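You operate a simulated robot arm through the tools that you are given. There is no shell and no other tool.

You run a simulated robot arm. Do the job below in one go: nothing can be reset, and whatever is moved stays where it is left.

Task
Change the blue relay that the yellow card names for the teal one with its number.
Fine: yellow switch off first, on again last; the old relay goes into the free holder on the blue panel; the other relays stay; the door stays propped; leave machine 4's switch. Where these are worked on the way, their far stop is far enough and under half their travel is too little: yellow switch.

It is judged by the outcome, as a careful person would: the job done as asked, and still so three seconds after it is handed in. It fails if anything else is knocked over, pushed out of place, dropped, spilled or broken.

Robot
A 6-joint arm with a three-finger gripper, fixed in place. Base frame: the origin is at the foot of the arm, x ahead of it, y to its left, z up. Readings come in mm, degrees, newtons and seconds.
Its first joint turns from -166.0 to 166.0 degrees. Payload 4.89 kg.
The TCP is the grasp point between the finger pads, 30 mm short of the fingertips. In the tool frame z runs along the fingers and y along their closing line. Largest opening 164 mm; the body of the gripper starts 125 mm behind the TCP.
Orientation is that of the tool frame in the base frame, as a unit quaternion [x, y, z, w]. With the fingers straight down and closing along the base's y, the tool's x points along the base's -x, its y along +y and its z along -z.

Tools
- The arm moves only by the tool apply_moves. Its argument "commands" is a list of rows, each an object (a shift or turn left out is 0, a gripper value left out holds the last) with "delta_pos": the shift along the base's x, y, z in units of 20 mm (1.0 is 20 mm), a list of three; "angular": the turn, a rotation vector about the base's x, y, z in units of 4 degrees (1.0 is 4 degrees), a list of three; "jaw": the finger opening in mm, from 0 to 164. In form: [{"delta_pos": [dx, dy, dz], "angular": [wx, wy, wz], "jaw": jaw}, ...]. A call has 1 to 20 rows; each row shifts and turns the commanded pose from where the row before left it. A call with a number of a shift or a turn outside -1 to 1 is refused whole. Each row takes 0.2 s and may step no farther than 50 mm and 8.6 degrees from the row before; otherwise, or with a gripper value out of range, the whole call is refused. Where a pose cannot be reached the arm comes as near as it can. A force on the tool above 80 N (or 10 N above the force at the start of the call, whichever is more), or a blocked arm, ends the call early, and 0.2 s more pass. The fingers move at their own pace (about 108 mm/s each) and stop on an object; they squeeze with about 43 N. The grip force told is the motor's: it shows also when the fingers shut on nothing. Time passes only in rows, and 0.2 s behind the last, so rows that do not move let the fingers close. It gives the time, the measured TCP pose, the force on the tool (base axes), the opening and the grip force at its end, in the units of the frame above (readings bear some noise), with the torque about the TCP (base axes, N m) and any sound that the robot's microphone picked up.
- Cameras (640 x 400 px; columns grow to the right, rows downward): "scene" is fixed at [49.5, -498.5, 1812]; the picture's right is [0.93, -0.37, 0.00], its down [-0.22, -0.53, -0.82] and it looks along [0.31, 0.76, -0.58] (base axes); focal length 352 px, centre (320, 200). "wrist" rides on the gripper at [76, -2, -152] in the tool frame; the picture's right is [0.02, 1.00, 0.00], its down [-0.88, 0.02, -0.47] and it looks along [-0.47, 0.01, 0.88] (tool axes); focal length 247 px, centre (320, 200). There is no depth. A picture from a camera that has moved, and an enlarged one, comes with that camera's place and axes in the base frame and with its lens.
- grab_frame(camera): a new picture of that camera. It takes no simulated time.
- slide_trunk(by): slides the trunk up (or, below 0, down) by that many mm; the arm rides with it, the base frame stays. It gives what a move gives, with no picture.
- enlarge(camera, box): a new picture of the part [left, top, right, bottom] of that camera's present view, enlarged. It takes no simulated time.
- close_job(): hands the job in; it is judged then, once.

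Places have to be worked out from the pictures, the camera data and where the tool is seen. Open the gripper and draw the arm clear of the work before you hand the job in, unless the task says otherwise.

The tools are called after "Call:" as name(argument=value, ...) on one line, values as JSON. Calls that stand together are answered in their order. apply_moves: Moves the arm, as the interface text tells. Its arguments: {"type":"object","properties":{"commands":{"type":"array"}},"required":["commands"]} The other tools are called the same way: slide_trunk (by) slides the trunk up or down; grab_frame (camera) takes a picture; enlarge (camera, box) takes an enlarged picture of a part of a camera's view; close_job () hands the job in.

At the start:

```text
time_s: 0.0
tool_pos: [289.5, 567.3, 1403.6]
tcp_rot: [0.001, 1.0, 0.0, 0.0]
wrist_force: [0.0, -0.5, -0.3]
ft_torque: [-0.02, -0.04, 0.02]
gripper_width: 164.0
finger_force: 0.1
trunk travel left (down, up): [-325.0, 65.0]
```

scene: 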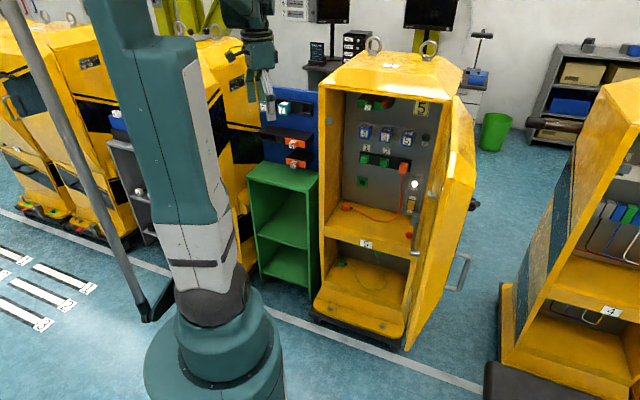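
wrist: 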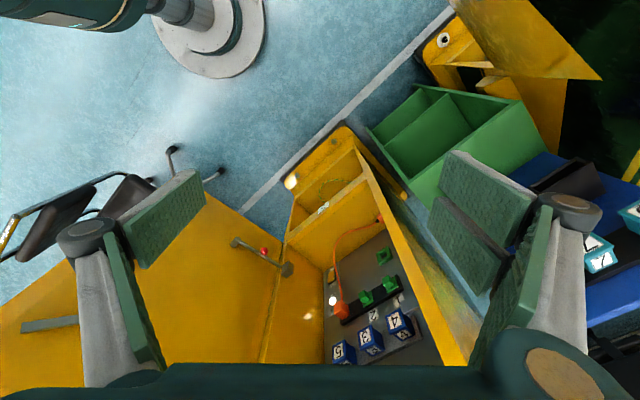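

I start by looking closely at the cabinet and the blue panel before moving anything.

Call:
enlarge(camera="scene", box=[320, 80, 480, 180])

Call:
enlarge(camera="scene", box=[240, 80, 340, 180])

Call:
enlarge(camera="scene", box=[320, 160, 480, 260])

Call:
enlarge(camera="wrist", box=[300, 220, 460, 370])

```text
4.00 times, centred on (400, 130) of scene
camera zoom: at [49.5, -498.5, 1812.0], right [0.93, -0.37, 0.0], down [-0.22, -0.53, -0.82], along [0.31, 0.76, -0.58], focal length 1407 px, centre (0, 480)
```

zoom: 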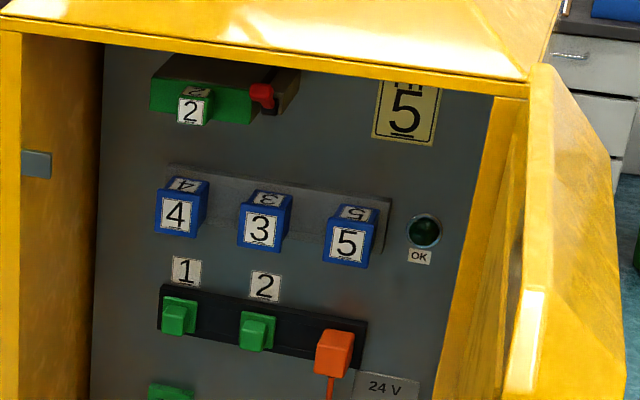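

```text
4.00 times, centred on (290, 130) of scene
camera zoom: at [49.5, -498.5, 1812.0], right [0.93, -0.37, 0.0], down [-0.22, -0.53, -0.82], along [0.31, 0.76, -0.58], focal length 1407 px, centre (440, 480)
```

zoom: 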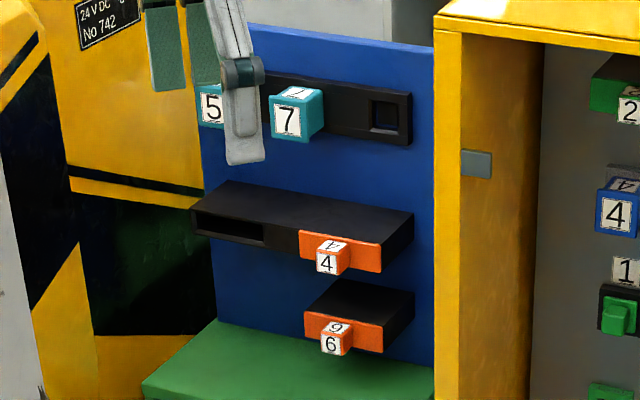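

```text
4.00 times, centred on (400, 210) of scene
camera zoom: at [49.5, -498.5, 1812.0], right [0.93, -0.37, 0.0], down [-0.22, -0.53, -0.82], along [0.31, 0.76, -0.58], focal length 1407 px, centre (0, 160)
```

zoom: 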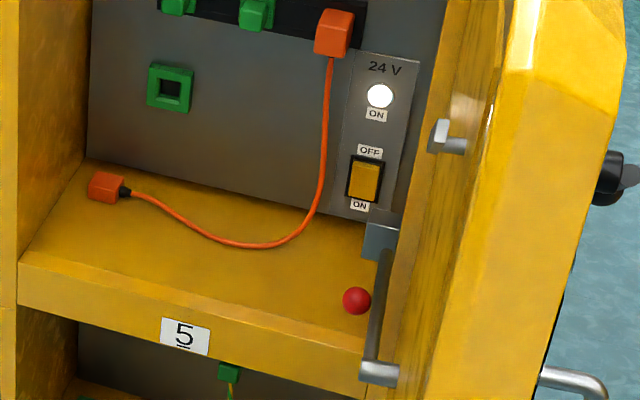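

```text
2.67 times, centred on (380, 295) of wrist
camera zoom: at [211.9, 565.5, 1556.1], right [-0.02, 1.0, 0.0], down [0.88, 0.02, 0.47], along [0.47, 0.01, -0.88], focal length 659 px, centre (160, -53)
```

zoom: 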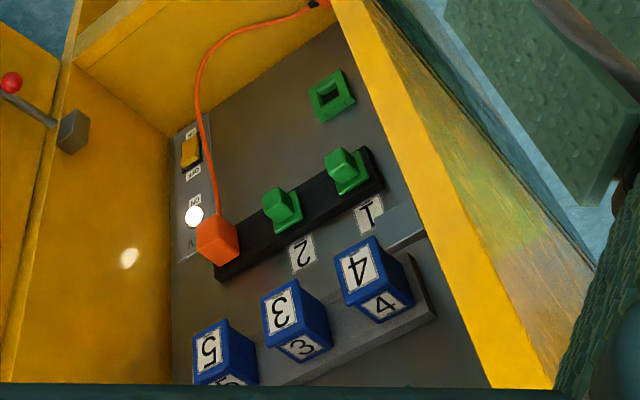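

The panel looks to face the arm at about 45°, with the blue relays near (764,765,1156) to (897,631,1156). The cabinet roof hides the top of the yellow card, so I turn the tool level towards the cabinet, well in front of it, to read it with the wrist camera.

Call:
apply_moves(commands=[{"delta_pos": [0.228, -0.369, -0.452], "angular": [0, 0, 0.9375]}, {"delta_pos": [0.228, -0.369, -0.452], "angular": [0, 0, 0.9375]}, {"delta_pos": [0.228, -0.369, -0.452], "angular": [0, 0, 0.9375]}, {"delta_pos": [0.228, -0.369, -0.452], "angular": [0, 0, 0.9375]}, {"delta_pos": [0.228, -0.369, -0.452], "angular": [0, 0, 0.9375]}, {"delta_pos": [0.228, -0.369, -0.452], "angular": [0, 0, 0.9375]}, {"delta_pos": [0.228, -0.369, -0.452], "angular": [0, 0, 0.9375]}, {"delta_pos": [0.228, -0.369, -0.452], "angular": [0, 0, 0.9375]}, {"delta_pos": [0.228, -0.369, -0.452], "angular": [0, 0, 0.9375]}, {"delta_pos": [0.228, -0.369, -0.452], "angular": [0, 0, 0.9375]}, {"delta_pos": [0.228, -0.369, -0.452], "angular": [0, 0, 0.9375]}, {"delta_pos": [0.228, -0.369, -0.452], "angular": [0, 0, 0.9375]}])

```text
time_s: 2.6
tool_pos: [344.5, 479.5, 1295.8]
tcp_rot: [-0.384, 0.923, -0.001, 0.0]
wrist_force: [-0.3, -0.7, -0.6]
ft_torque: [0.01, -0.02, 0.0]
gripper_width: 164.1
finger_force: 0.0
trunk travel left (down, up): [-325.0, 65.0]
```

The yaw came out as commanded. Now I tilt the tool up to level.

Call:
apply_moves(commands=[{"delta_pos": [0.228, -0.369, -0.452], "angular": [0.9944, -0.9944, 0]}, {"delta_pos": [0.228, -0.369, -0.452], "angular": [0.9944, -0.9944, 0]}, {"delta_pos": [0.228, -0.369, -0.452], "angular": [0.9944, -0.9944, 0]}, {"delta_pos": [0.228, -0.369, -0.452], "angular": [0.9944, -0.9944, 0]}, {"delta_pos": [0.228, -0.369, -0.452], "angular": [0.9944, -0.9944, 0]}, {"delta_pos": [0.228, -0.369, -0.452], "angular": [0.9944, -0.9944, 0]}, {"delta_pos": [0.228, -0.369, -0.452], "angular": [0.9944, -0.9944, 0]}, {"delta_pos": [0.228, -0.369, -0.452], "angular": [0.9944, -0.9944, 0]}, {"delta_pos": [0.228, -0.369, -0.452], "angular": [0.9944, -0.9944, 0]}, {"delta_pos": [0.228, -0.369, -0.452], "angular": [0.9944, -0.9944, 0]}, {"delta_pos": [0.228, -0.369, -0.452], "angular": [0.9944, -0.9944, 0]}, {"delta_pos": [0.228, -0.369, -0.452], "angular": [0.9944, -0.9944, 0]}, {"delta_pos": [0.228, -0.369, -0.452], "angular": [0.9944, -0.9944, 0]}, {"delta_pos": [0.228, -0.369, -0.452], "angular": [0.9944, -0.9944, 0]}, {"delta_pos": [0.228, -0.369, -0.452], "angular": [0.9944, -0.9944, 0]}, {"delta_pos": [0.228, -0.369, -0.452], "angular": [0.9944, -0.9944, 0]}])

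```text
time_s: 6.0
tool_pos: [418.5, 370.7, 1322.5]
tcp_rot: [-0.28, 0.669, 0.264, 0.635]
wrist_force: [-0.2, 0.8, 0.7]
ft_torque: [0.02, 0.02, -0.01]
gripper_width: 163.8
finger_force: 0.0
out of reach, approached as far as the arm can: row 12, 13, 14, 15, 16
trunk travel left (down, up): [-325.0, 65.0]
```

The arm stopped short of the commanded height (z 1322 instead of about 1150), probably folded near its own base. I check both views before choosing how to use the trunk.

Call:
grab_frame(camera="scene")

Call:
grab_frame(camera="wrist")

```text
taken
```

scene: 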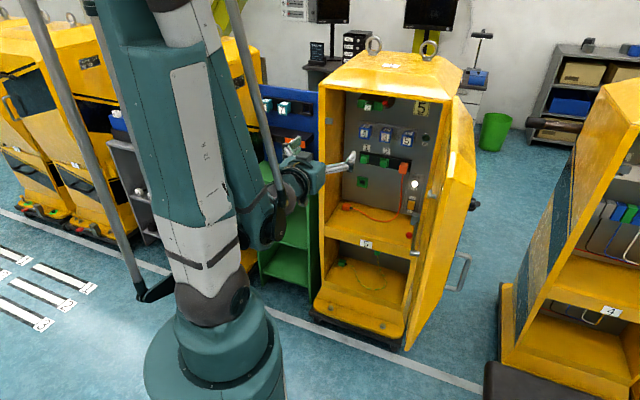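

```text
taken
camera wrist: at [310.5, 258.6, 1254.1], right [-0.71, 0.7, -0.02], down [-0.31, -0.29, 0.91], along [0.63, 0.65, 0.42], focal length 247 px, centre (320, 200)
```

wrist: 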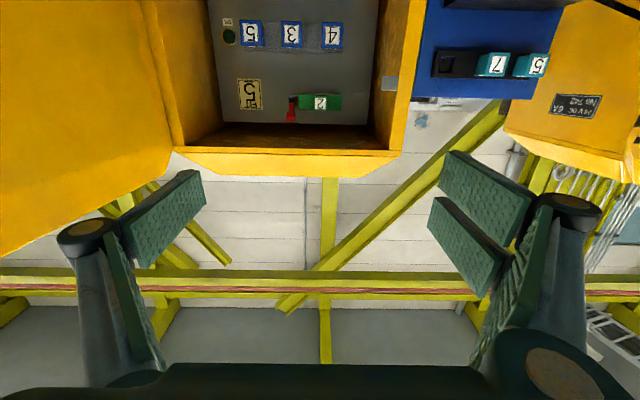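

The wrist view is upside down and shows the card whole. I enlarge the card and the panel.

Call:
enlarge(camera="wrist", box=[205, 60, 285, 120])

Call:
enlarge(camera="wrist", box=[200, 0, 400, 130])

Call:
enlarge(camera="wrist", box=[410, 0, 570, 100])

Call:
enlarge(camera="scene", box=[240, 70, 340, 170])

```text
6.67 times, centred on (245, 90) of wrist
camera zoom: at [310.5, 258.6, 1254.1], right [-0.71, 0.7, -0.02], down [-0.31, -0.29, 0.91], along [0.63, 0.65, 0.42], focal length 1646 px, centre (820, 933)
```

zoom: 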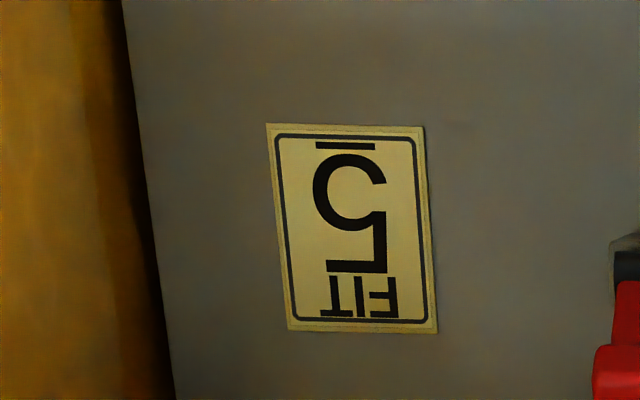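

```text
3.08 times, centred on (300, 65) of wrist
camera zoom: at [310.5, 258.6, 1254.1], right [-0.71, 0.7, -0.02], down [-0.31, -0.29, 0.91], along [0.63, 0.65, 0.42], focal length 760 px, centre (382, 615)
```

zoom: 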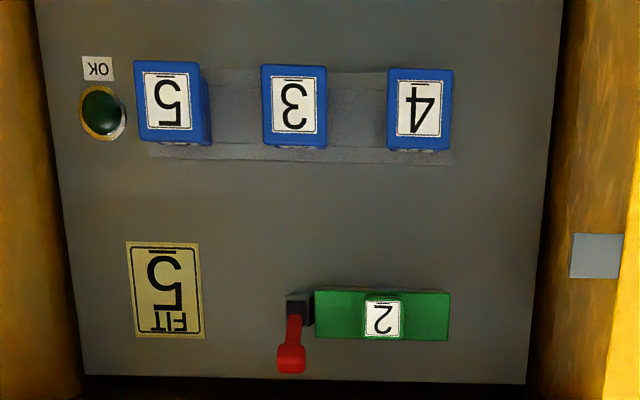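

```text
4.00 times, centred on (490, 50) of wrist
camera zoom: at [310.5, 258.6, 1254.1], right [-0.71, 0.7, -0.02], down [-0.31, -0.29, 0.91], along [0.63, 0.65, 0.42], focal length 988 px, centre (-360, 800)
```

zoom: 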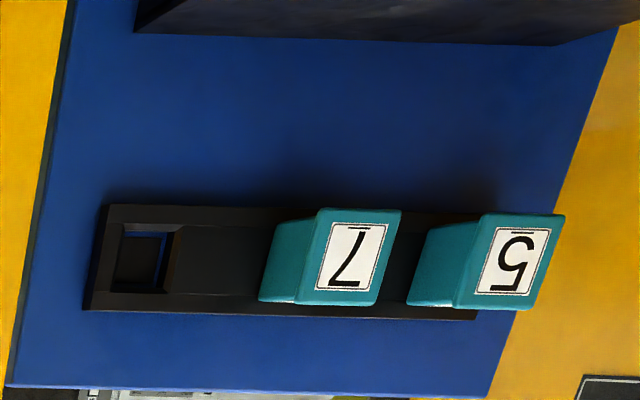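

```text
4.00 times, centred on (290, 120) of scene
camera zoom: at [49.5, -498.5, 1812.0], right [0.93, -0.37, 0.0], down [-0.22, -0.53, -0.82], along [0.31, 0.76, -0.58], focal length 1407 px, centre (440, 520)
```

zoom: 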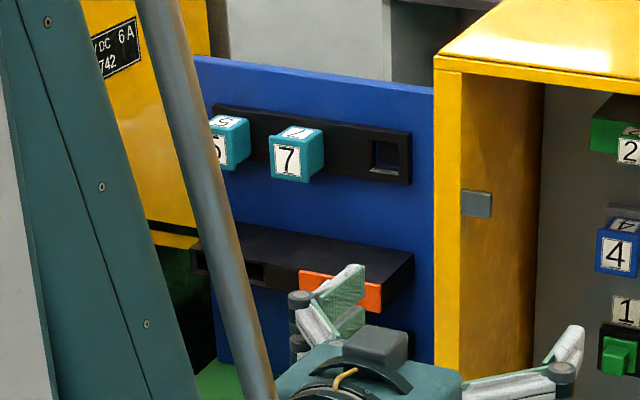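

The card reads "FIT 5", so blue relay 5 comes out and teal relay 5 goes in, with the free holder at the right end of the blue panel's strip. The arm is folded too high here, so I lower the trunk to bring the level tool to working height.

Call:
slide_trunk(by=-200)

```text
time_s: 8.2
tool_pos: [418.4, 371.9, 1122.4]
tcp_rot: [-0.281, 0.669, 0.267, 0.634]
wrist_force: [-0.4, -1.2, 0.5]
ft_torque: [-0.02, 0.02, 0.03]
gripper_width: 164.2
finger_force: 0.0
trunk travel left (down, up): [-125.0, 265.0]
```

The trunk moved 200 mm down and the tool is now at z 1122. I make one small move outward to see which pose the commands now count from.

Call:
apply_moves(commands=[{"delta_pos": [0.7, 0.7, 0], "angular": [0, 0, 0]}, {"delta_pos": [0.7, 0.7, 0], "angular": [0, 0, 0]}])

Call:
grab_frame(camera="wrist")

```text
time_s: 8.8
tool_pos: [446.8, 399.8, 1122.2]
tcp_rot: [-0.282, 0.669, 0.266, 0.634]
wrist_force: [-0.6, -1.4, -0.9]
ft_torque: [-0.01, 0.07, -0.07]
gripper_width: 164.4
finger_force: 0.1
trunk travel left (down, up): [-125.0, 265.0]
```

```text
taken
camera wrist: at [338.6, 286.8, 1054.9], right [-0.71, 0.7, -0.02], down [-0.31, -0.29, 0.91], along [0.63, 0.65, 0.42], focal length 247 px, centre (320, 200)
```

wrist: 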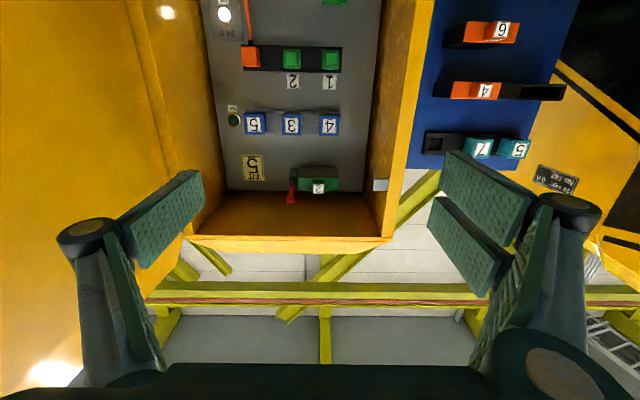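

The move counted from the measured pose, and the camera now shows the whole panel. I enlarge the switch, the relay strips and the prop for details.

Call:
enlarge(camera="scene", box=[390, 170, 438, 200])

Call:
enlarge(camera="scene", box=[390, 190, 438, 220])

Call:
enlarge(camera="scene", box=[385, 200, 465, 250])

Call:
enlarge(camera="wrist", box=[205, 80, 365, 180])

Call:
enlarge(camera="wrist", box=[400, 80, 560, 180])

Call:
enlarge(camera="wrist", box=[180, 0, 340, 100])

```text
13.33 times, centred on (414, 185) of scene
camera zoom: at [49.5, -498.5, 1812.0], right [0.93, -0.37, 0.0], down [-0.22, -0.53, -0.82], along [0.31, 0.76, -0.58], focal length 4691 px, centre (-933, 400)
```

zoom: 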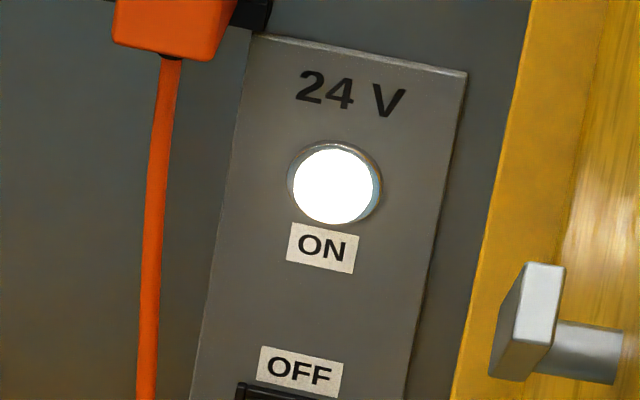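

```text
13.33 times, centred on (414, 205) of scene
camera zoom: at [49.5, -498.5, 1812.0], right [0.93, -0.37, 0.0], down [-0.22, -0.53, -0.82], along [0.31, 0.76, -0.58], focal length 4691 px, centre (-933, 133)
```

zoom: 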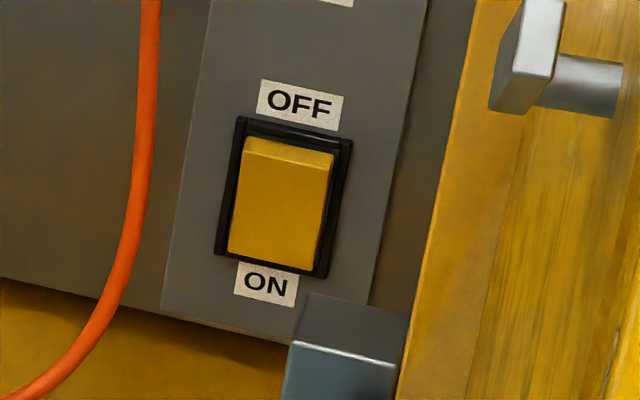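

```text
8.00 times, centred on (425, 225) of scene
camera zoom: at [49.5, -498.5, 1812.0], right [0.93, -0.37, 0.0], down [-0.22, -0.53, -0.82], along [0.31, 0.76, -0.58], focal length 2815 px, centre (-520, 0)
```

zoom: 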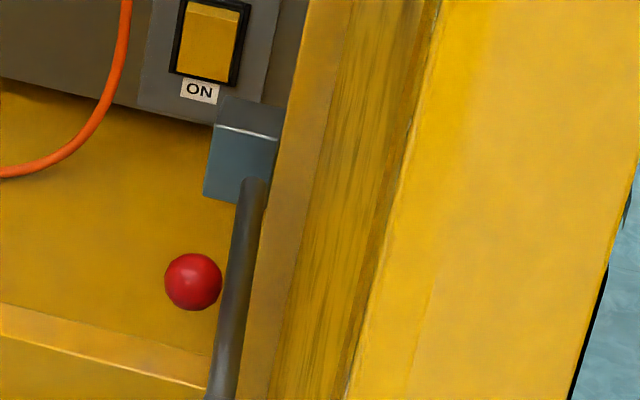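

```text
4.00 times, centred on (285, 130) of wrist
camera zoom: at [338.6, 286.8, 1054.9], right [-0.71, 0.7, -0.02], down [-0.31, -0.29, 0.91], along [0.63, 0.65, 0.42], focal length 988 px, centre (460, 480)
```

zoom: 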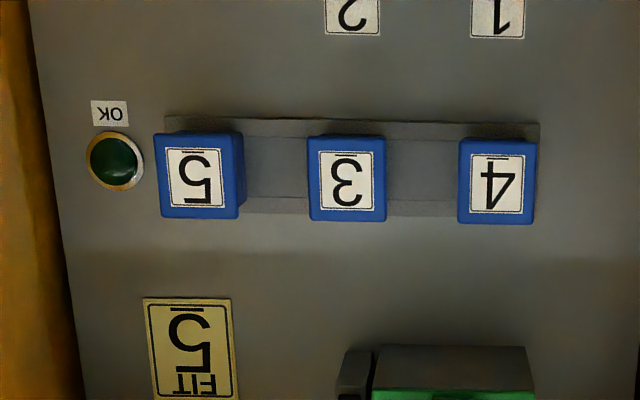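

```text
4.00 times, centred on (480, 130) of wrist
camera zoom: at [338.6, 286.8, 1054.9], right [-0.71, 0.7, -0.02], down [-0.31, -0.29, 0.91], along [0.63, 0.65, 0.42], focal length 988 px, centre (-320, 480)
```

zoom: 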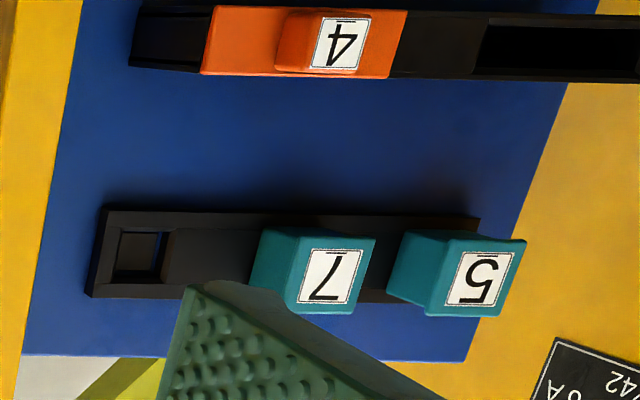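

```text
4.00 times, centred on (260, 50) of wrist
camera zoom: at [338.6, 286.8, 1054.9], right [-0.71, 0.7, -0.02], down [-0.31, -0.29, 0.91], along [0.63, 0.65, 0.42], focal length 988 px, centre (560, 800)
```

zoom: 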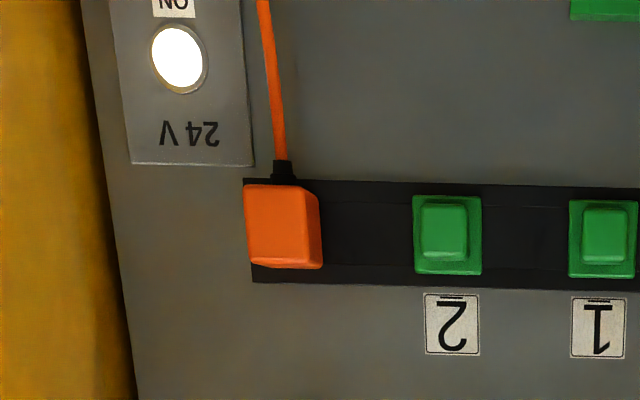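

The switch is a large rocker (about 34 × 51 mm), OFF at the top and ON at the bottom; it is ON now, so I must press its top half. I level the tool exactly and move to a viewing position in front of the switch, left of the door prop with its red ball at about (d 826, e 290, z 870).

Call:
apply_moves(commands=[{"delta_pos": [0.731, 0.161, -0.5], "angular": [0.274, -0.274, -0.08]}, {"delta_pos": [0.731, 0.161, -0.5], "angular": [0.274, -0.274, -0.08]}, {"delta_pos": [0.731, 0.161, -0.6]}, {"delta_pos": [0.731, 0.161, -0.8]}, {"delta_pos": [0.731, 0.161, -0.925]}, {"delta_pos": [0.731, 0.161, -0.925]}, {"delta_pos": [0.731, 0.161, -0.925]}, {"delta_pos": [0.731, 0.161, -0.925]}, {"delta_pos": [0.731, 0.161, -0.925]}, {"delta_pos": [0.731, 0.161, -0.925]}, {"delta_pos": [0.731, 0.161, -0.925]}, {"delta_pos": [0.731, 0.161, -0.925]}, {"delta_pos": [0, 0, -0.65]}, {"delta_pos": [0, 0, -0.6]}])

Call:
grab_frame(camera="wrist")

Call:
grab_frame(camera="scene")

```text
time_s: 11.8
tool_pos: [663.6, 467.1, 1072.3]
tcp_rot: [-0.27, 0.655, 0.269, 0.652]
wrist_force: [-0.5, -0.3, -0.3]
ft_torque: [0.0, 0.03, 0.01]
gripper_width: 164.0
finger_force: 0.2
out of reach, approached as far as the arm can: row 1, 2, 3, 4, 5, 6, 7, 8, 9, 10, 11, 12, 13, 14
trunk travel left (down, up): [-125.0, 265.0]
```

```text
taken
camera wrist: at [555.8, 358.3, 996.7], right [-0.71, 0.71, -0.02], down [-0.35, -0.32, 0.88], along [0.62, 0.63, 0.47], focal length 247 px, centre (320, 200)
```

wrist: 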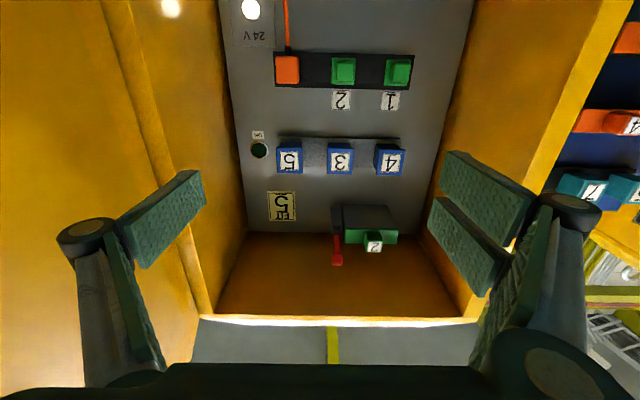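

```text
taken
```

scene: 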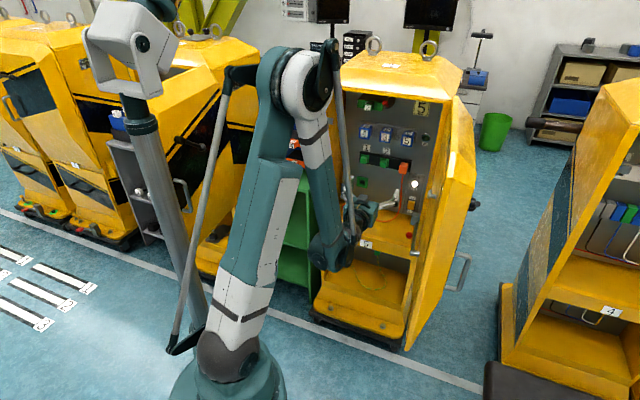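

The arm hits its limit at z 1072 with the tool level, since the forearm already hangs almost straight down. Lowering the trunk the remaining 125 mm gives more room for low work, and nothing lies under the gripper here.

Call:
slide_trunk(by=-125)

Call:
grab_frame(camera="wrist")

```text
time_s: 13.3
tool_pos: [664.5, 466.8, 948.3]
tcp_rot: [-0.271, 0.654, 0.27, 0.652]
wrist_force: [0.3, 0.7, 0.0]
ft_torque: [-0.01, 0.03, 0.0]
gripper_width: 164.0
finger_force: 0.2
trunk travel left (down, up): [0.0, 390.0]
```

```text
taken
camera wrist: at [555.7, 358.2, 871.9], right [-0.71, 0.71, -0.02], down [-0.35, -0.32, 0.88], along [0.62, 0.63, 0.47], focal length 247 px, centre (320, 200)
```

wrist: 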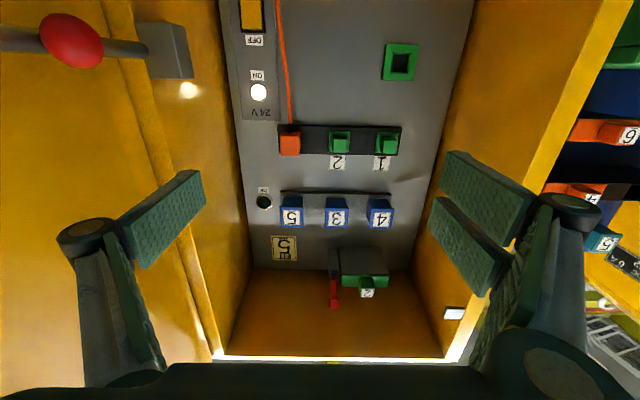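

Now the switch's lower part, lamp and prop are visible. I enlarge the switch region and relay strip for accurate triangulation against the previous view.

Call:
enlarge(camera="wrist", box=[200, 0, 360, 100])

Call:
enlarge(camera="wrist", box=[240, 170, 400, 270])

Call:
enlarge(camera="wrist", box=[0, 0, 240, 150])

```text
4.00 times, centred on (280, 50) of wrist
camera zoom: at [555.7, 358.2, 871.9], right [-0.71, 0.71, -0.02], down [-0.35, -0.32, 0.88], along [0.62, 0.63, 0.47], focal length 988 px, centre (480, 800)
```

zoom: 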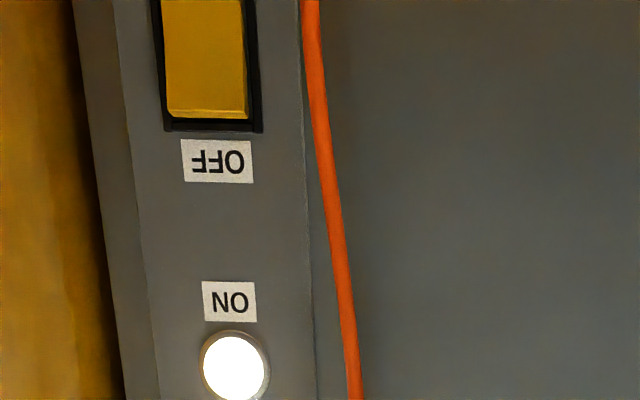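

```text
4.00 times, centred on (320, 220) of wrist
camera zoom: at [555.7, 358.2, 871.9], right [-0.71, 0.71, -0.02], down [-0.35, -0.32, 0.88], along [0.62, 0.63, 0.47], focal length 988 px, centre (320, 120)
```

zoom: 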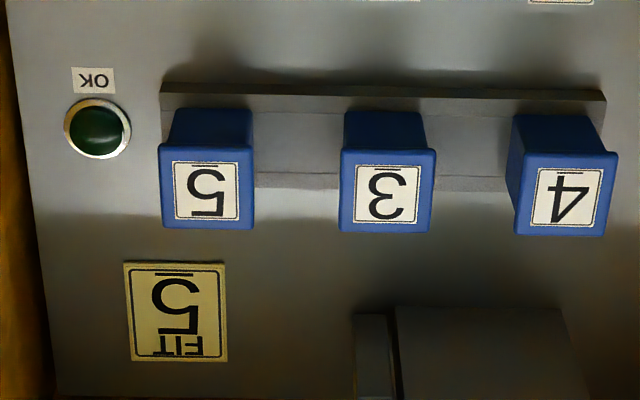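

```text
2.67 times, centred on (120, 75) of wrist
camera zoom: at [555.7, 358.2, 871.9], right [-0.71, 0.71, -0.02], down [-0.35, -0.32, 0.88], along [0.62, 0.63, 0.47], focal length 659 px, centre (853, 533)
```

zoom: 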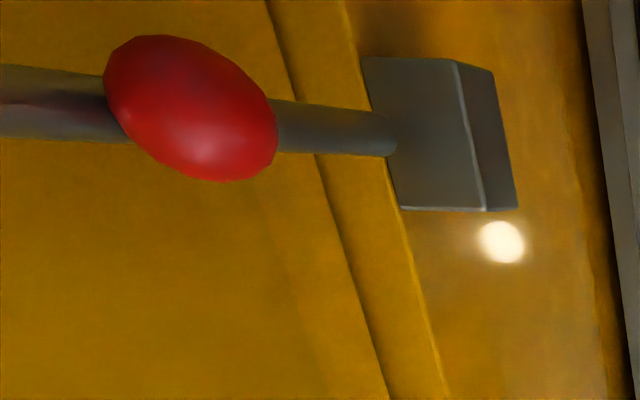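

Relay 5's label sits at depth d≈1084, e≈192, z≈1148 (49 mm square face), and the rocker spans z≈772–818 at e≈250. I pitch the tool 30° down and move so the right-hand open finger's leading edge stops about 40 mm short of the rocker's top half; the body stays left of the prop block (inner edge e≈280).

Call:
apply_moves(commands=[{"delta_pos": [0.6, 0.5, 0], "angular": [-0.884, 0.884, 0]}, {"delta_pos": [0.6, 0.5, -0.2], "angular": [-0.884, 0.884, 0]}, {"delta_pos": [0.7, 0.6, -0.4], "angular": [-0.884, 0.884, 0]}, {"delta_pos": [0.757, 0.657, -0.6], "angular": [-0.884, 0.884, 0]}, {"delta_pos": [0.757, 0.657, -0.6], "angular": [-0.884, 0.884, 0]}, {"delta_pos": [0.757, 0.657, -0.7], "angular": [-0.884, 0.884, 0]}, {"delta_pos": [0.757, 0.657, -0.7]}, {"delta_pos": [0.757, 0.657, -0.7]}, {"delta_pos": [0.757, 0.657, -0.7]}, {"delta_pos": [0.757, 0.657, -0.7]}, {"delta_pos": [0.757, 0.657, -0.7]}, {"delta_pos": [0.757, 0.657, -0.7]}])

Call:
grab_frame(camera="wrist")

Call:
grab_frame(camera="scene")

```text
time_s: 15.9
tool_pos: [837.2, 616.6, 816.0]
tcp_rot: [-0.331, 0.801, 0.191, 0.461]
wrist_force: [-0.3, 0.3, 0.7]
ft_torque: [-0.03, 0.05, 0.0]
gripper_width: 164.0
finger_force: 0.1
trunk travel left (down, up): [0.0, 390.0]
```

```text
taken
camera wrist: at [716.8, 495.9, 826.1], right [-0.71, 0.7, -0.02], down [0.01, 0.04, 1.0], along [0.7, 0.71, -0.04], focal length 247 px, centre (320, 200)
```

wrist: 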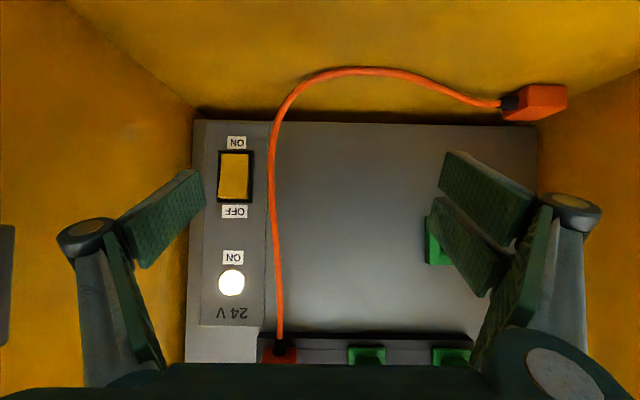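

```text
taken
```

scene: 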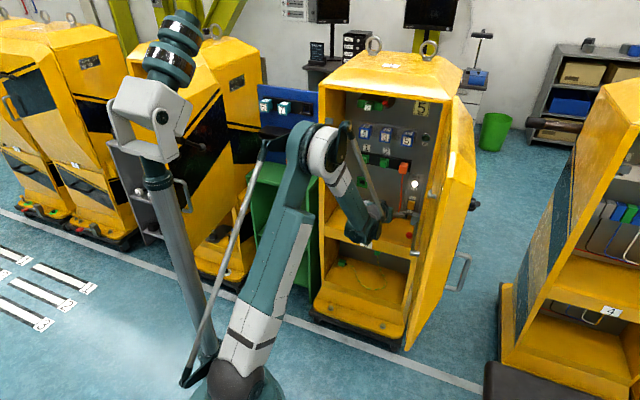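

The camera now looks straight at the switch. I enlarge the switch and the right-hand finger to relate the fingertip to the rocker.

Call:
enlarge(camera="wrist", box=[180, 120, 276, 180])

Call:
enlarge(camera="wrist", box=[50, 130, 290, 280])

Call:
enlarge(camera="wrist", box=[180, 150, 276, 210])

Call:
enlarge(camera="scene", box=[340, 170, 468, 250])

```text
6.67 times, centred on (228, 150) of wrist
camera zoom: at [716.8, 495.9, 826.1], right [-0.71, 0.7, -0.02], down [0.01, 0.04, 1.0], along [0.7, 0.71, -0.04], focal length 1646 px, centre (933, 533)
```

zoom: 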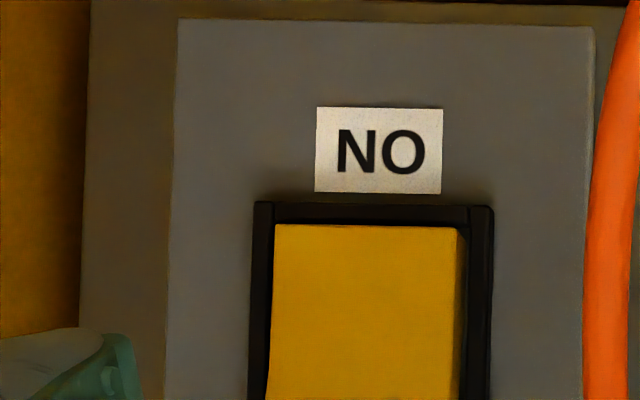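

```text
2.67 times, centred on (170, 205) of wrist
camera zoom: at [716.8, 495.9, 826.1], right [-0.71, 0.7, -0.02], down [0.01, 0.04, 1.0], along [0.7, 0.71, -0.04], focal length 659 px, centre (720, 187)
```

zoom: 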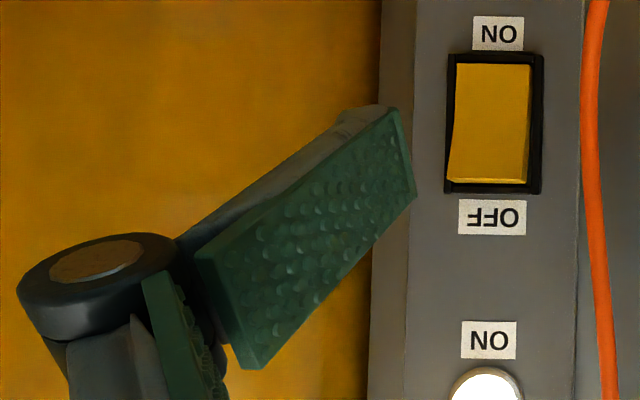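

```text
6.67 times, centred on (228, 180) of wrist
camera zoom: at [716.8, 495.9, 826.1], right [-0.71, 0.7, -0.02], down [0.01, 0.04, 1.0], along [0.7, 0.71, -0.04], focal length 1646 px, centre (933, 333)
```

zoom: 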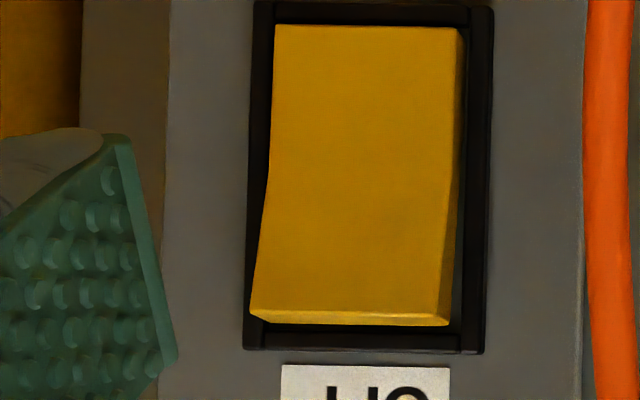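

```text
5.00 times, centred on (404, 210) of scene
camera zoom: at [49.5, -498.5, 1812.0], right [0.93, -0.37, 0.0], down [-0.22, -0.53, -0.82], along [0.31, 0.76, -0.58], focal length 1759 px, centre (-100, 150)
```

zoom: 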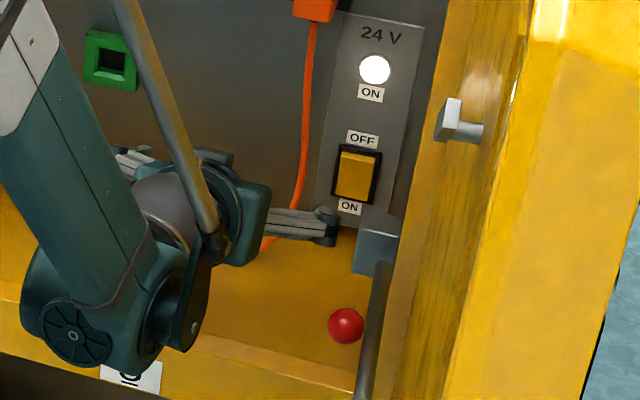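

The open finger's tip really sits about 6 mm ahead of the TCP (the fingers retract as they open), and the rocker centres at e≈247, z≈790 with its top end standing proud. I lower 18 mm and advance 60 mm, then look again before touching.

Call:
apply_moves(commands=[{"delta_pos": [0, 0, -0.45]}, {"delta_pos": [0, 0, -0.45]}, {"delta_pos": [0.707, 0.707, 0]}, {"delta_pos": [0.707, 0.707, 0]}, {"delta_pos": [0.53, 0.53, 0]}])

Call:
enlarge(camera="wrist", box=[120, 110, 312, 230])

Call:
grab_frame(camera="wrist")

Call:
enlarge(camera="scene", box=[372, 170, 452, 220])

```text
time_s: 17.1
tool_pos: [875.4, 656.7, 796.1]
tcp_rot: [-0.332, 0.801, 0.19, 0.46]
wrist_force: [-1.1, 0.3, 1.1]
ft_torque: [-0.02, 0.03, -0.03]
gripper_width: 164.0
finger_force: 0.0
trunk travel left (down, up): [0.0, 390.0]
```

```text
3.33 times, centred on (216, 170) of wrist
camera zoom: at [756.3, 535.7, 806.6], right [-0.71, 0.7, -0.02], down [0.01, 0.04, 1.0], along [0.7, 0.71, -0.04], focal length 823 px, centre (667, 300)
```

zoom: 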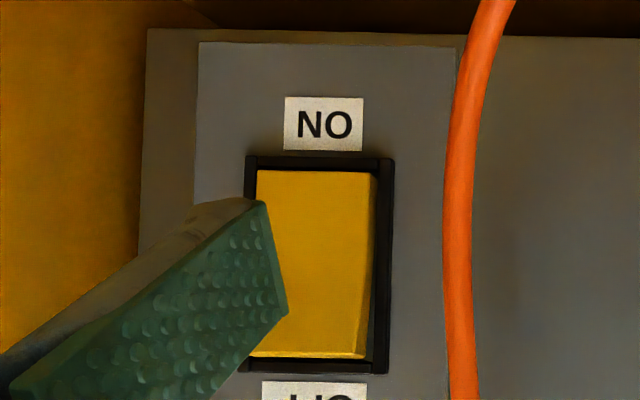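

```text
taken
camera wrist: at [756.3, 535.7, 806.6], right [-0.71, 0.7, -0.02], down [0.01, 0.04, 1.0], along [0.7, 0.71, -0.04], focal length 247 px, centre (320, 200)
```

wrist: 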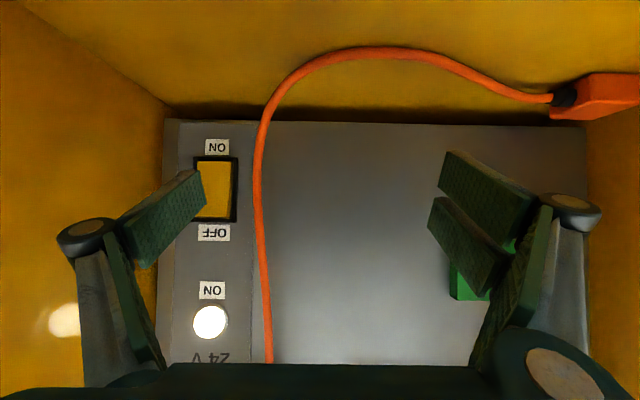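

```text
8.00 times, centred on (412, 195) of scene
camera zoom: at [49.5, -498.5, 1812.0], right [0.93, -0.37, 0.0], down [-0.22, -0.53, -0.82], along [0.31, 0.76, -0.58], focal length 2815 px, centre (-416, 240)
```

zoom: 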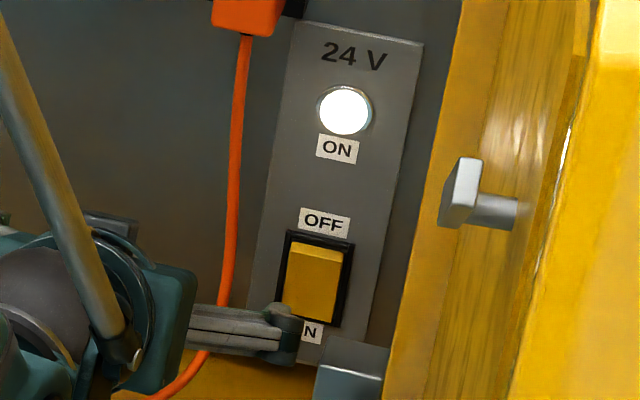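

The finger's leading edge is at about d 1095, z 804, in front of the rocker's proud top half. I advance in small steps, watching force and sound.

Call:
apply_moves(commands=[{"delta_pos": [0.318, 0.318, 0]}, {"delta_pos": [0.318, 0.318, 0]}, {"delta_pos": [0.106, 0.106, 0]}])

```text
time_s: 17.9
tool_pos: [891.4, 671.1, 794.1]
tcp_rot: [-0.332, 0.801, 0.191, 0.46]
wrist_force: [1.0, -0.2, 0.5]
ft_torque: [-0.01, -0.01, -0.04]
gripper_width: 163.9
finger_force: 0.1
trunk travel left (down, up): [0.0, 390.0]
```

No contact yet at tip depth about 1117. I continue in 3 mm steps.

Call:
apply_moves(commands=[{"delta_pos": [0.106, 0.106, 0.05]}, {"delta_pos": [0.106, 0.106, 0.05]}])

Call:
enlarge(camera="wrist", box=[120, 130, 312, 250])

```text
time_s: 18.5
tool_pos: [895.1, 676.1, 795.5]
tcp_rot: [-0.331, 0.801, 0.19, 0.461]
wrist_force: [0.2, 0.3, 0.0]
ft_torque: [0.01, 0.02, -0.05]
gripper_width: 163.9
finger_force: 0.1
trunk travel left (down, up): [0.0, 390.0]
```

```text
3.33 times, centred on (216, 190) of wrist
camera zoom: at [775.3, 554.5, 807.9], right [-0.71, 0.7, -0.02], down [0.01, 0.04, 1.0], along [0.7, 0.71, -0.04], focal length 823 px, centre (667, 233)
```

zoom: 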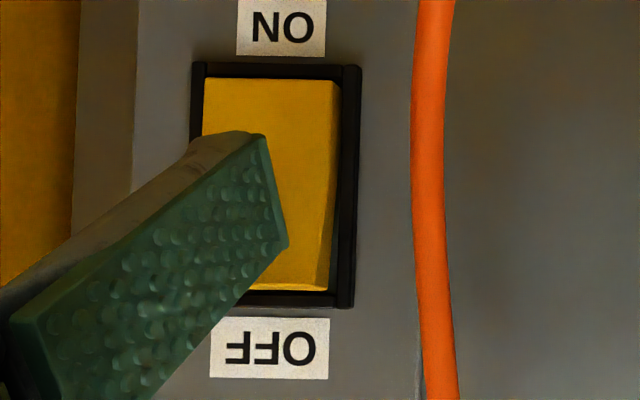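

The edge is lined up about 10 mm inside the rocker's top end. I keep advancing.

Call:
apply_moves(commands=[{"delta_pos": [0.106, 0.106, 0.02]}, {"delta_pos": [0.106, 0.106, 0.02]}])

```text
time_s: 19.1
tool_pos: [899.6, 679.7, 797.9]
tcp_rot: [-0.331, 0.802, 0.189, 0.46]
wrist_force: [1.0, 0.4, 0.5]
ft_torque: [-0.03, -0.02, 0.01]
gripper_width: 164.0
finger_force: 0.1
trunk travel left (down, up): [0.0, 390.0]
```

Still free. Next two steps.

Call:
apply_moves(commands=[{"delta_pos": [0.106, 0.106, -0.05]}, {"delta_pos": [0.106, 0.106, -0.05]}])

Call:
enlarge(camera="wrist", box=[120, 130, 312, 250])

```text
time_s: 19.7
tool_pos: [903.3, 683.3, 795.8]
tcp_rot: [-0.331, 0.801, 0.19, 0.461]
wrist_force: [0.2, 0.1, -0.3]
ft_torque: [-0.02, 0.01, 0.01]
gripper_width: 164.2
finger_force: 0.0
trunk travel left (down, up): [0.0, 390.0]
```

```text
3.33 times, centred on (216, 190) of wrist
camera zoom: at [784.0, 562.4, 806.7], right [-0.71, 0.7, -0.02], down [0.01, 0.04, 1.0], along [0.7, 0.71, -0.04], focal length 823 px, centre (667, 233)
```

zoom: 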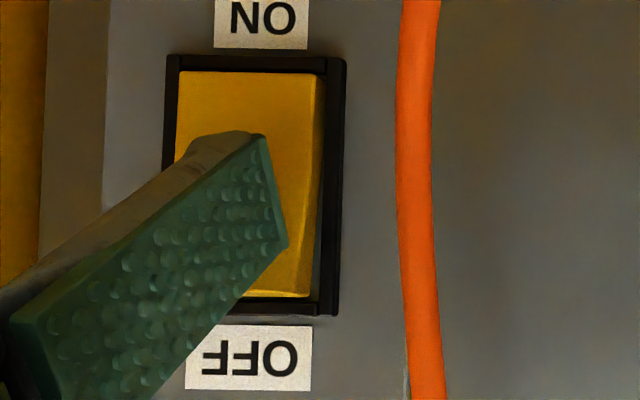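

Depth re-estimated: plate about d 1145, so the rocker top is near 1132. I step on.

Call:
apply_moves(commands=[{"delta_pos": [0.106, 0.106, 0]}])

Call:
apply_moves(commands=[{"delta_pos": [0.106, 0.106, 0]}])

```text
time_s: 20.1
tool_pos: [906.4, 685.1, 797.2]
tcp_rot: [-0.331, 0.802, 0.19, 0.46]
wrist_force: [0.5, 0.2, -0.5]
ft_torque: [0.02, -0.03, 0.01]
gripper_width: 164.2
finger_force: 0.0
trunk travel left (down, up): [0.0, 390.0]
```

```text
time_s: 20.5
tool_pos: [908.0, 687.8, 796.6]
tcp_rot: [-0.332, 0.801, 0.19, 0.46]
wrist_force: [-0.1, -1.1, -0.8]
ft_torque: [0.02, 0.05, -0.08]
gripper_width: 164.1
finger_force: 0.1
trunk travel left (down, up): [0.0, 390.0]
```

There is possibly a first slight touch (torque about z −0.08). I step further, one step at a time.

Call:
apply_moves(commands=[{"delta_pos": [0.106, 0.106, 0]}])

Call:
apply_moves(commands=[{"delta_pos": [0.106, 0.106, 0]}])

Call:
enlarge(camera="wrist", box=[120, 130, 312, 250])

```text
time_s: 20.9
tool_pos: [909.5, 689.4, 796.4]
tcp_rot: [-0.332, 0.801, 0.19, 0.46]
wrist_force: [-4.6, -3.9, -2.0]
ft_torque: [0.16, 0.07, -0.54]
gripper_width: 164.1
finger_force: 0.0
trunk travel left (down, up): [0.0, 390.0]
```

```text
time_s: 21.3
tool_pos: [912.9, 689.2, 796.3]
tcp_rot: [-0.331, 0.802, 0.19, 0.46]
wrist_force: [-17.1, -33.8, -8.1]
ft_torque: [0.75, 0.35, -3.29]
gripper_width: 164.8
finger_force: 0.6
trunk travel left (down, up): [0.0, 390.0]
```

```text
3.33 times, centred on (216, 190) of wrist
camera zoom: at [792.3, 568.5, 807.3], right [-0.71, 0.7, -0.02], down [0.01, 0.04, 1.0], along [0.7, 0.71, -0.04], focal length 823 px, centre (667, 233)
```

zoom: 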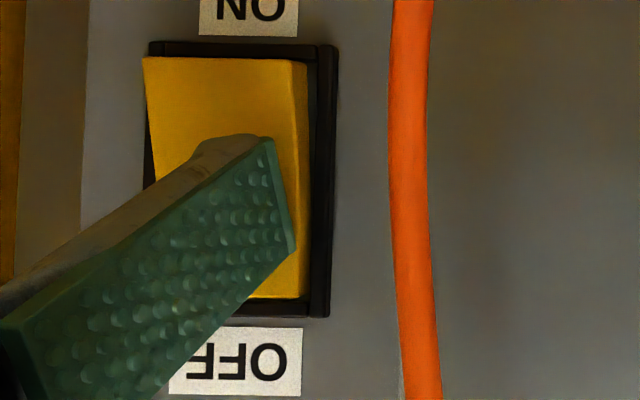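

Force rose to about 38 N and the rocker's ON end now stands proud, so it has tipped. I back off and check the lamp.

Call:
apply_moves(commands=[{"delta_pos": [-0.2, -0.2, 0]}, {"delta_pos": [-0.5, -0.5, 0]}, {"delta_pos": [-0.707, -0.707, 0]}, {"delta_pos": [-0.707, -0.707, 0.2]}])

Call:
grab_frame(camera="wrist")

Call:
enlarge(camera="scene", box=[372, 170, 452, 220])

```text
time_s: 22.3
tool_pos: [871.0, 650.5, 799.7]
tcp_rot: [-0.332, 0.802, 0.189, 0.46]
wrist_force: [0.7, 1.3, -0.1]
ft_torque: [0.03, -0.04, -0.02]
gripper_width: 164.0
finger_force: 0.1
trunk travel left (down, up): [0.0, 390.0]
```

```text
taken
camera wrist: at [750.5, 529.7, 811.9], right [-0.71, 0.7, -0.02], down [0.01, 0.04, 1.0], along [0.7, 0.71, -0.04], focal length 247 px, centre (320, 200)
```

wrist: 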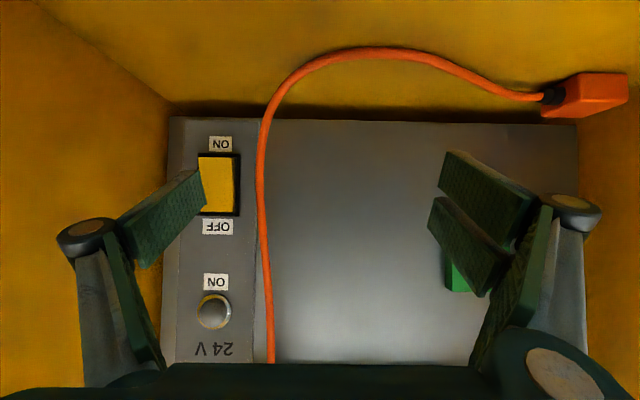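

```text
8.00 times, centred on (412, 195) of scene
camera zoom: at [49.5, -498.5, 1812.0], right [0.93, -0.37, 0.0], down [-0.22, -0.53, -0.82], along [0.31, 0.76, -0.58], focal length 2815 px, centre (-416, 240)
```

zoom: 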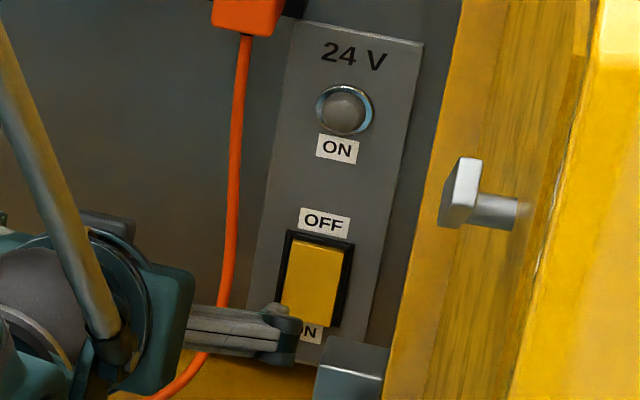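

The 24 V lamp is out and the rocker sits at OFF. I now draw back out of the cabinet, shifting slightly left of the prop block, then raise towards relay height.

Call:
apply_moves(commands=[{"delta_pos": [-0.707, -0.707, 0.1]}, {"delta_pos": [-0.75, -0.65, 0.3]}, {"delta_pos": [-0.75, -0.65, 0.3]}, {"delta_pos": [-0.75, -0.65, 0.3]}, {"delta_pos": [-0.75, -0.65, 0.3]}, {"delta_pos": [-0.75, -0.65, 0.3]}, {"delta_pos": [-0.75, -0.65, 0.5]}, {"delta_pos": [-0.75, -0.65, 0.5]}, {"delta_pos": [-0.75, -0.65, 0.5]}, {"delta_pos": [0, 0, 1], "jaw": 80}, {"delta_pos": [0, 0, 1]}, {"delta_pos": [0, 0, 1]}, {"delta_pos": [0, 0, 1]}, {"delta_pos": [0, 0, 1]}, {"delta_pos": [0, 0, 1]}, {"delta_pos": [0, 0, 1]}, {"delta_pos": [0, 0, 1]}, {"delta_pos": [0, 0, 1]}, {"delta_pos": [0, 0, 1]}])

```text
time_s: 26.3
tool_pos: [735.7, 533.1, 1060.7]
tcp_rot: [-0.332, 0.802, 0.19, 0.46]
wrist_force: [0.3, 0.3, 0.3]
ft_torque: [0.0, 0.0, 0.03]
gripper_width: 80.1
finger_force: 0.0
trunk travel left (down, up): [0.0, 390.0]
```

Clear of the cabinet front at z 1061. I level the tool again and line up in front of blue relay 5 at about e 192, z 1148, 100 mm short of it.

Call:
apply_moves(commands=[{"delta_pos": [0.66, 0.083, 0.728], "angular": [0.897, -0.897, 0]}, {"delta_pos": [0.66, 0.083, 0.728], "angular": [0.897, -0.897, 0]}, {"delta_pos": [0.66, 0.083, 0.728], "angular": [0.897, -0.897, 0]}, {"delta_pos": [0.66, 0.083, 0.728], "angular": [0.897, -0.897, 0]}, {"delta_pos": [0.66, 0.083, 0.728], "angular": [0.897, -0.897, 0]}, {"delta_pos": [0.66, 0.083, 0.728], "angular": [0.897, -0.897, 0]}])

Call:
grab_frame(camera="wrist")

Call:
grab_frame(camera="scene")

```text
time_s: 27.7
tool_pos: [813.8, 541.2, 1150.4]
tcp_rot: [-0.27, 0.652, 0.271, 0.655]
wrist_force: [-0.9, -0.7, 0.6]
ft_torque: [-0.05, 0.05, -0.06]
gripper_width: 80.0
finger_force: 0.1
trunk travel left (down, up): [0.0, 390.0]
```

```text
taken
camera wrist: at [707.4, 433.2, 1073.5], right [-0.71, 0.71, -0.02], down [-0.35, -0.32, 0.88], along [0.61, 0.63, 0.48], focal length 247 px, centre (320, 200)
```

wrist: 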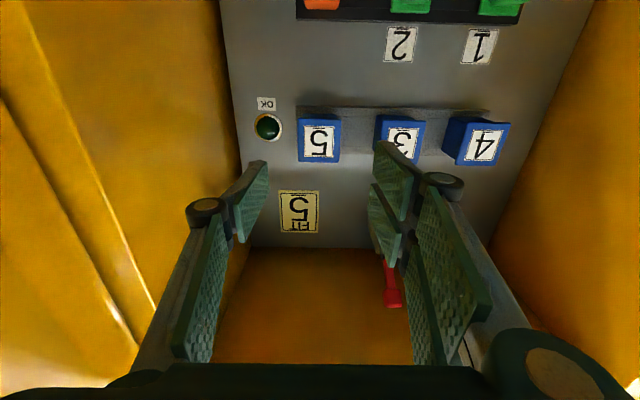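

```text
taken
```

scene: 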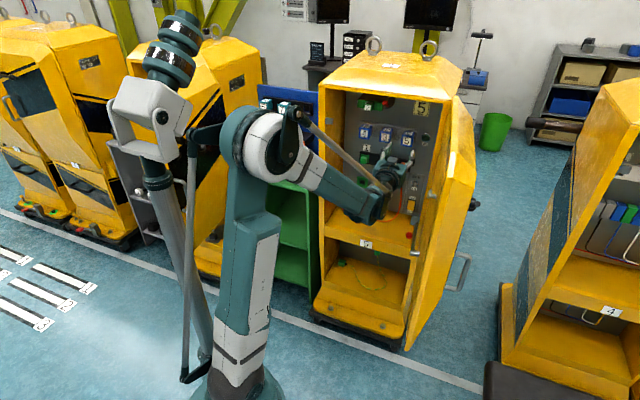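

The gripper is nearly centred on relay 5. I enlarge to measure the offset and the fingertip positions.

Call:
enlarge(camera="wrist", box=[230, 90, 422, 210])

Call:
enlarge(camera="scene", box=[350, 110, 446, 170])

```text
3.33 times, centred on (326, 150) of wrist
camera zoom: at [707.4, 433.2, 1073.5], right [-0.71, 0.71, -0.02], down [-0.35, -0.32, 0.88], along [0.61, 0.63, 0.48], focal length 823 px, centre (300, 367)
```

zoom: 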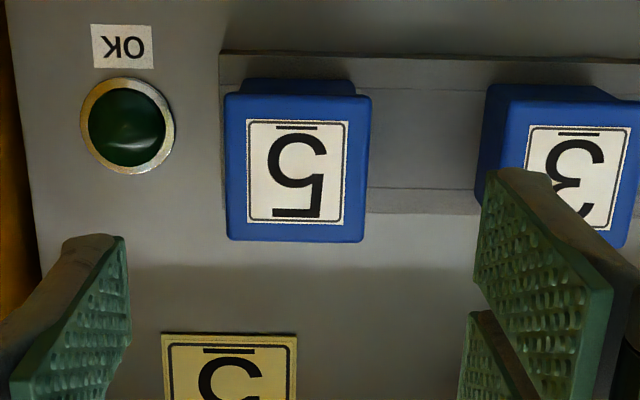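

```text
6.67 times, centred on (398, 140) of scene
camera zoom: at [49.5, -498.5, 1812.0], right [0.93, -0.37, 0.0], down [-0.22, -0.53, -0.82], along [0.31, 0.76, -0.58], focal length 2346 px, centre (-200, 600)
```

zoom: 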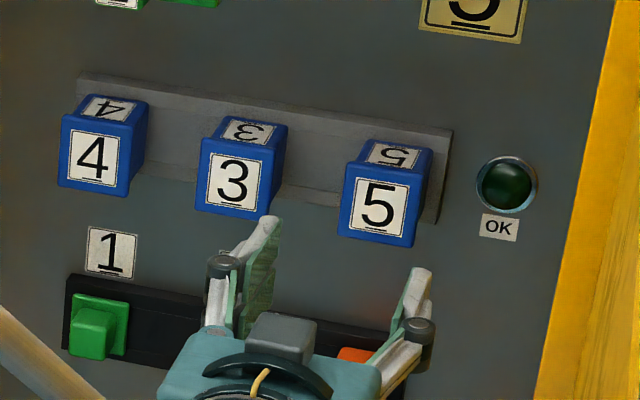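

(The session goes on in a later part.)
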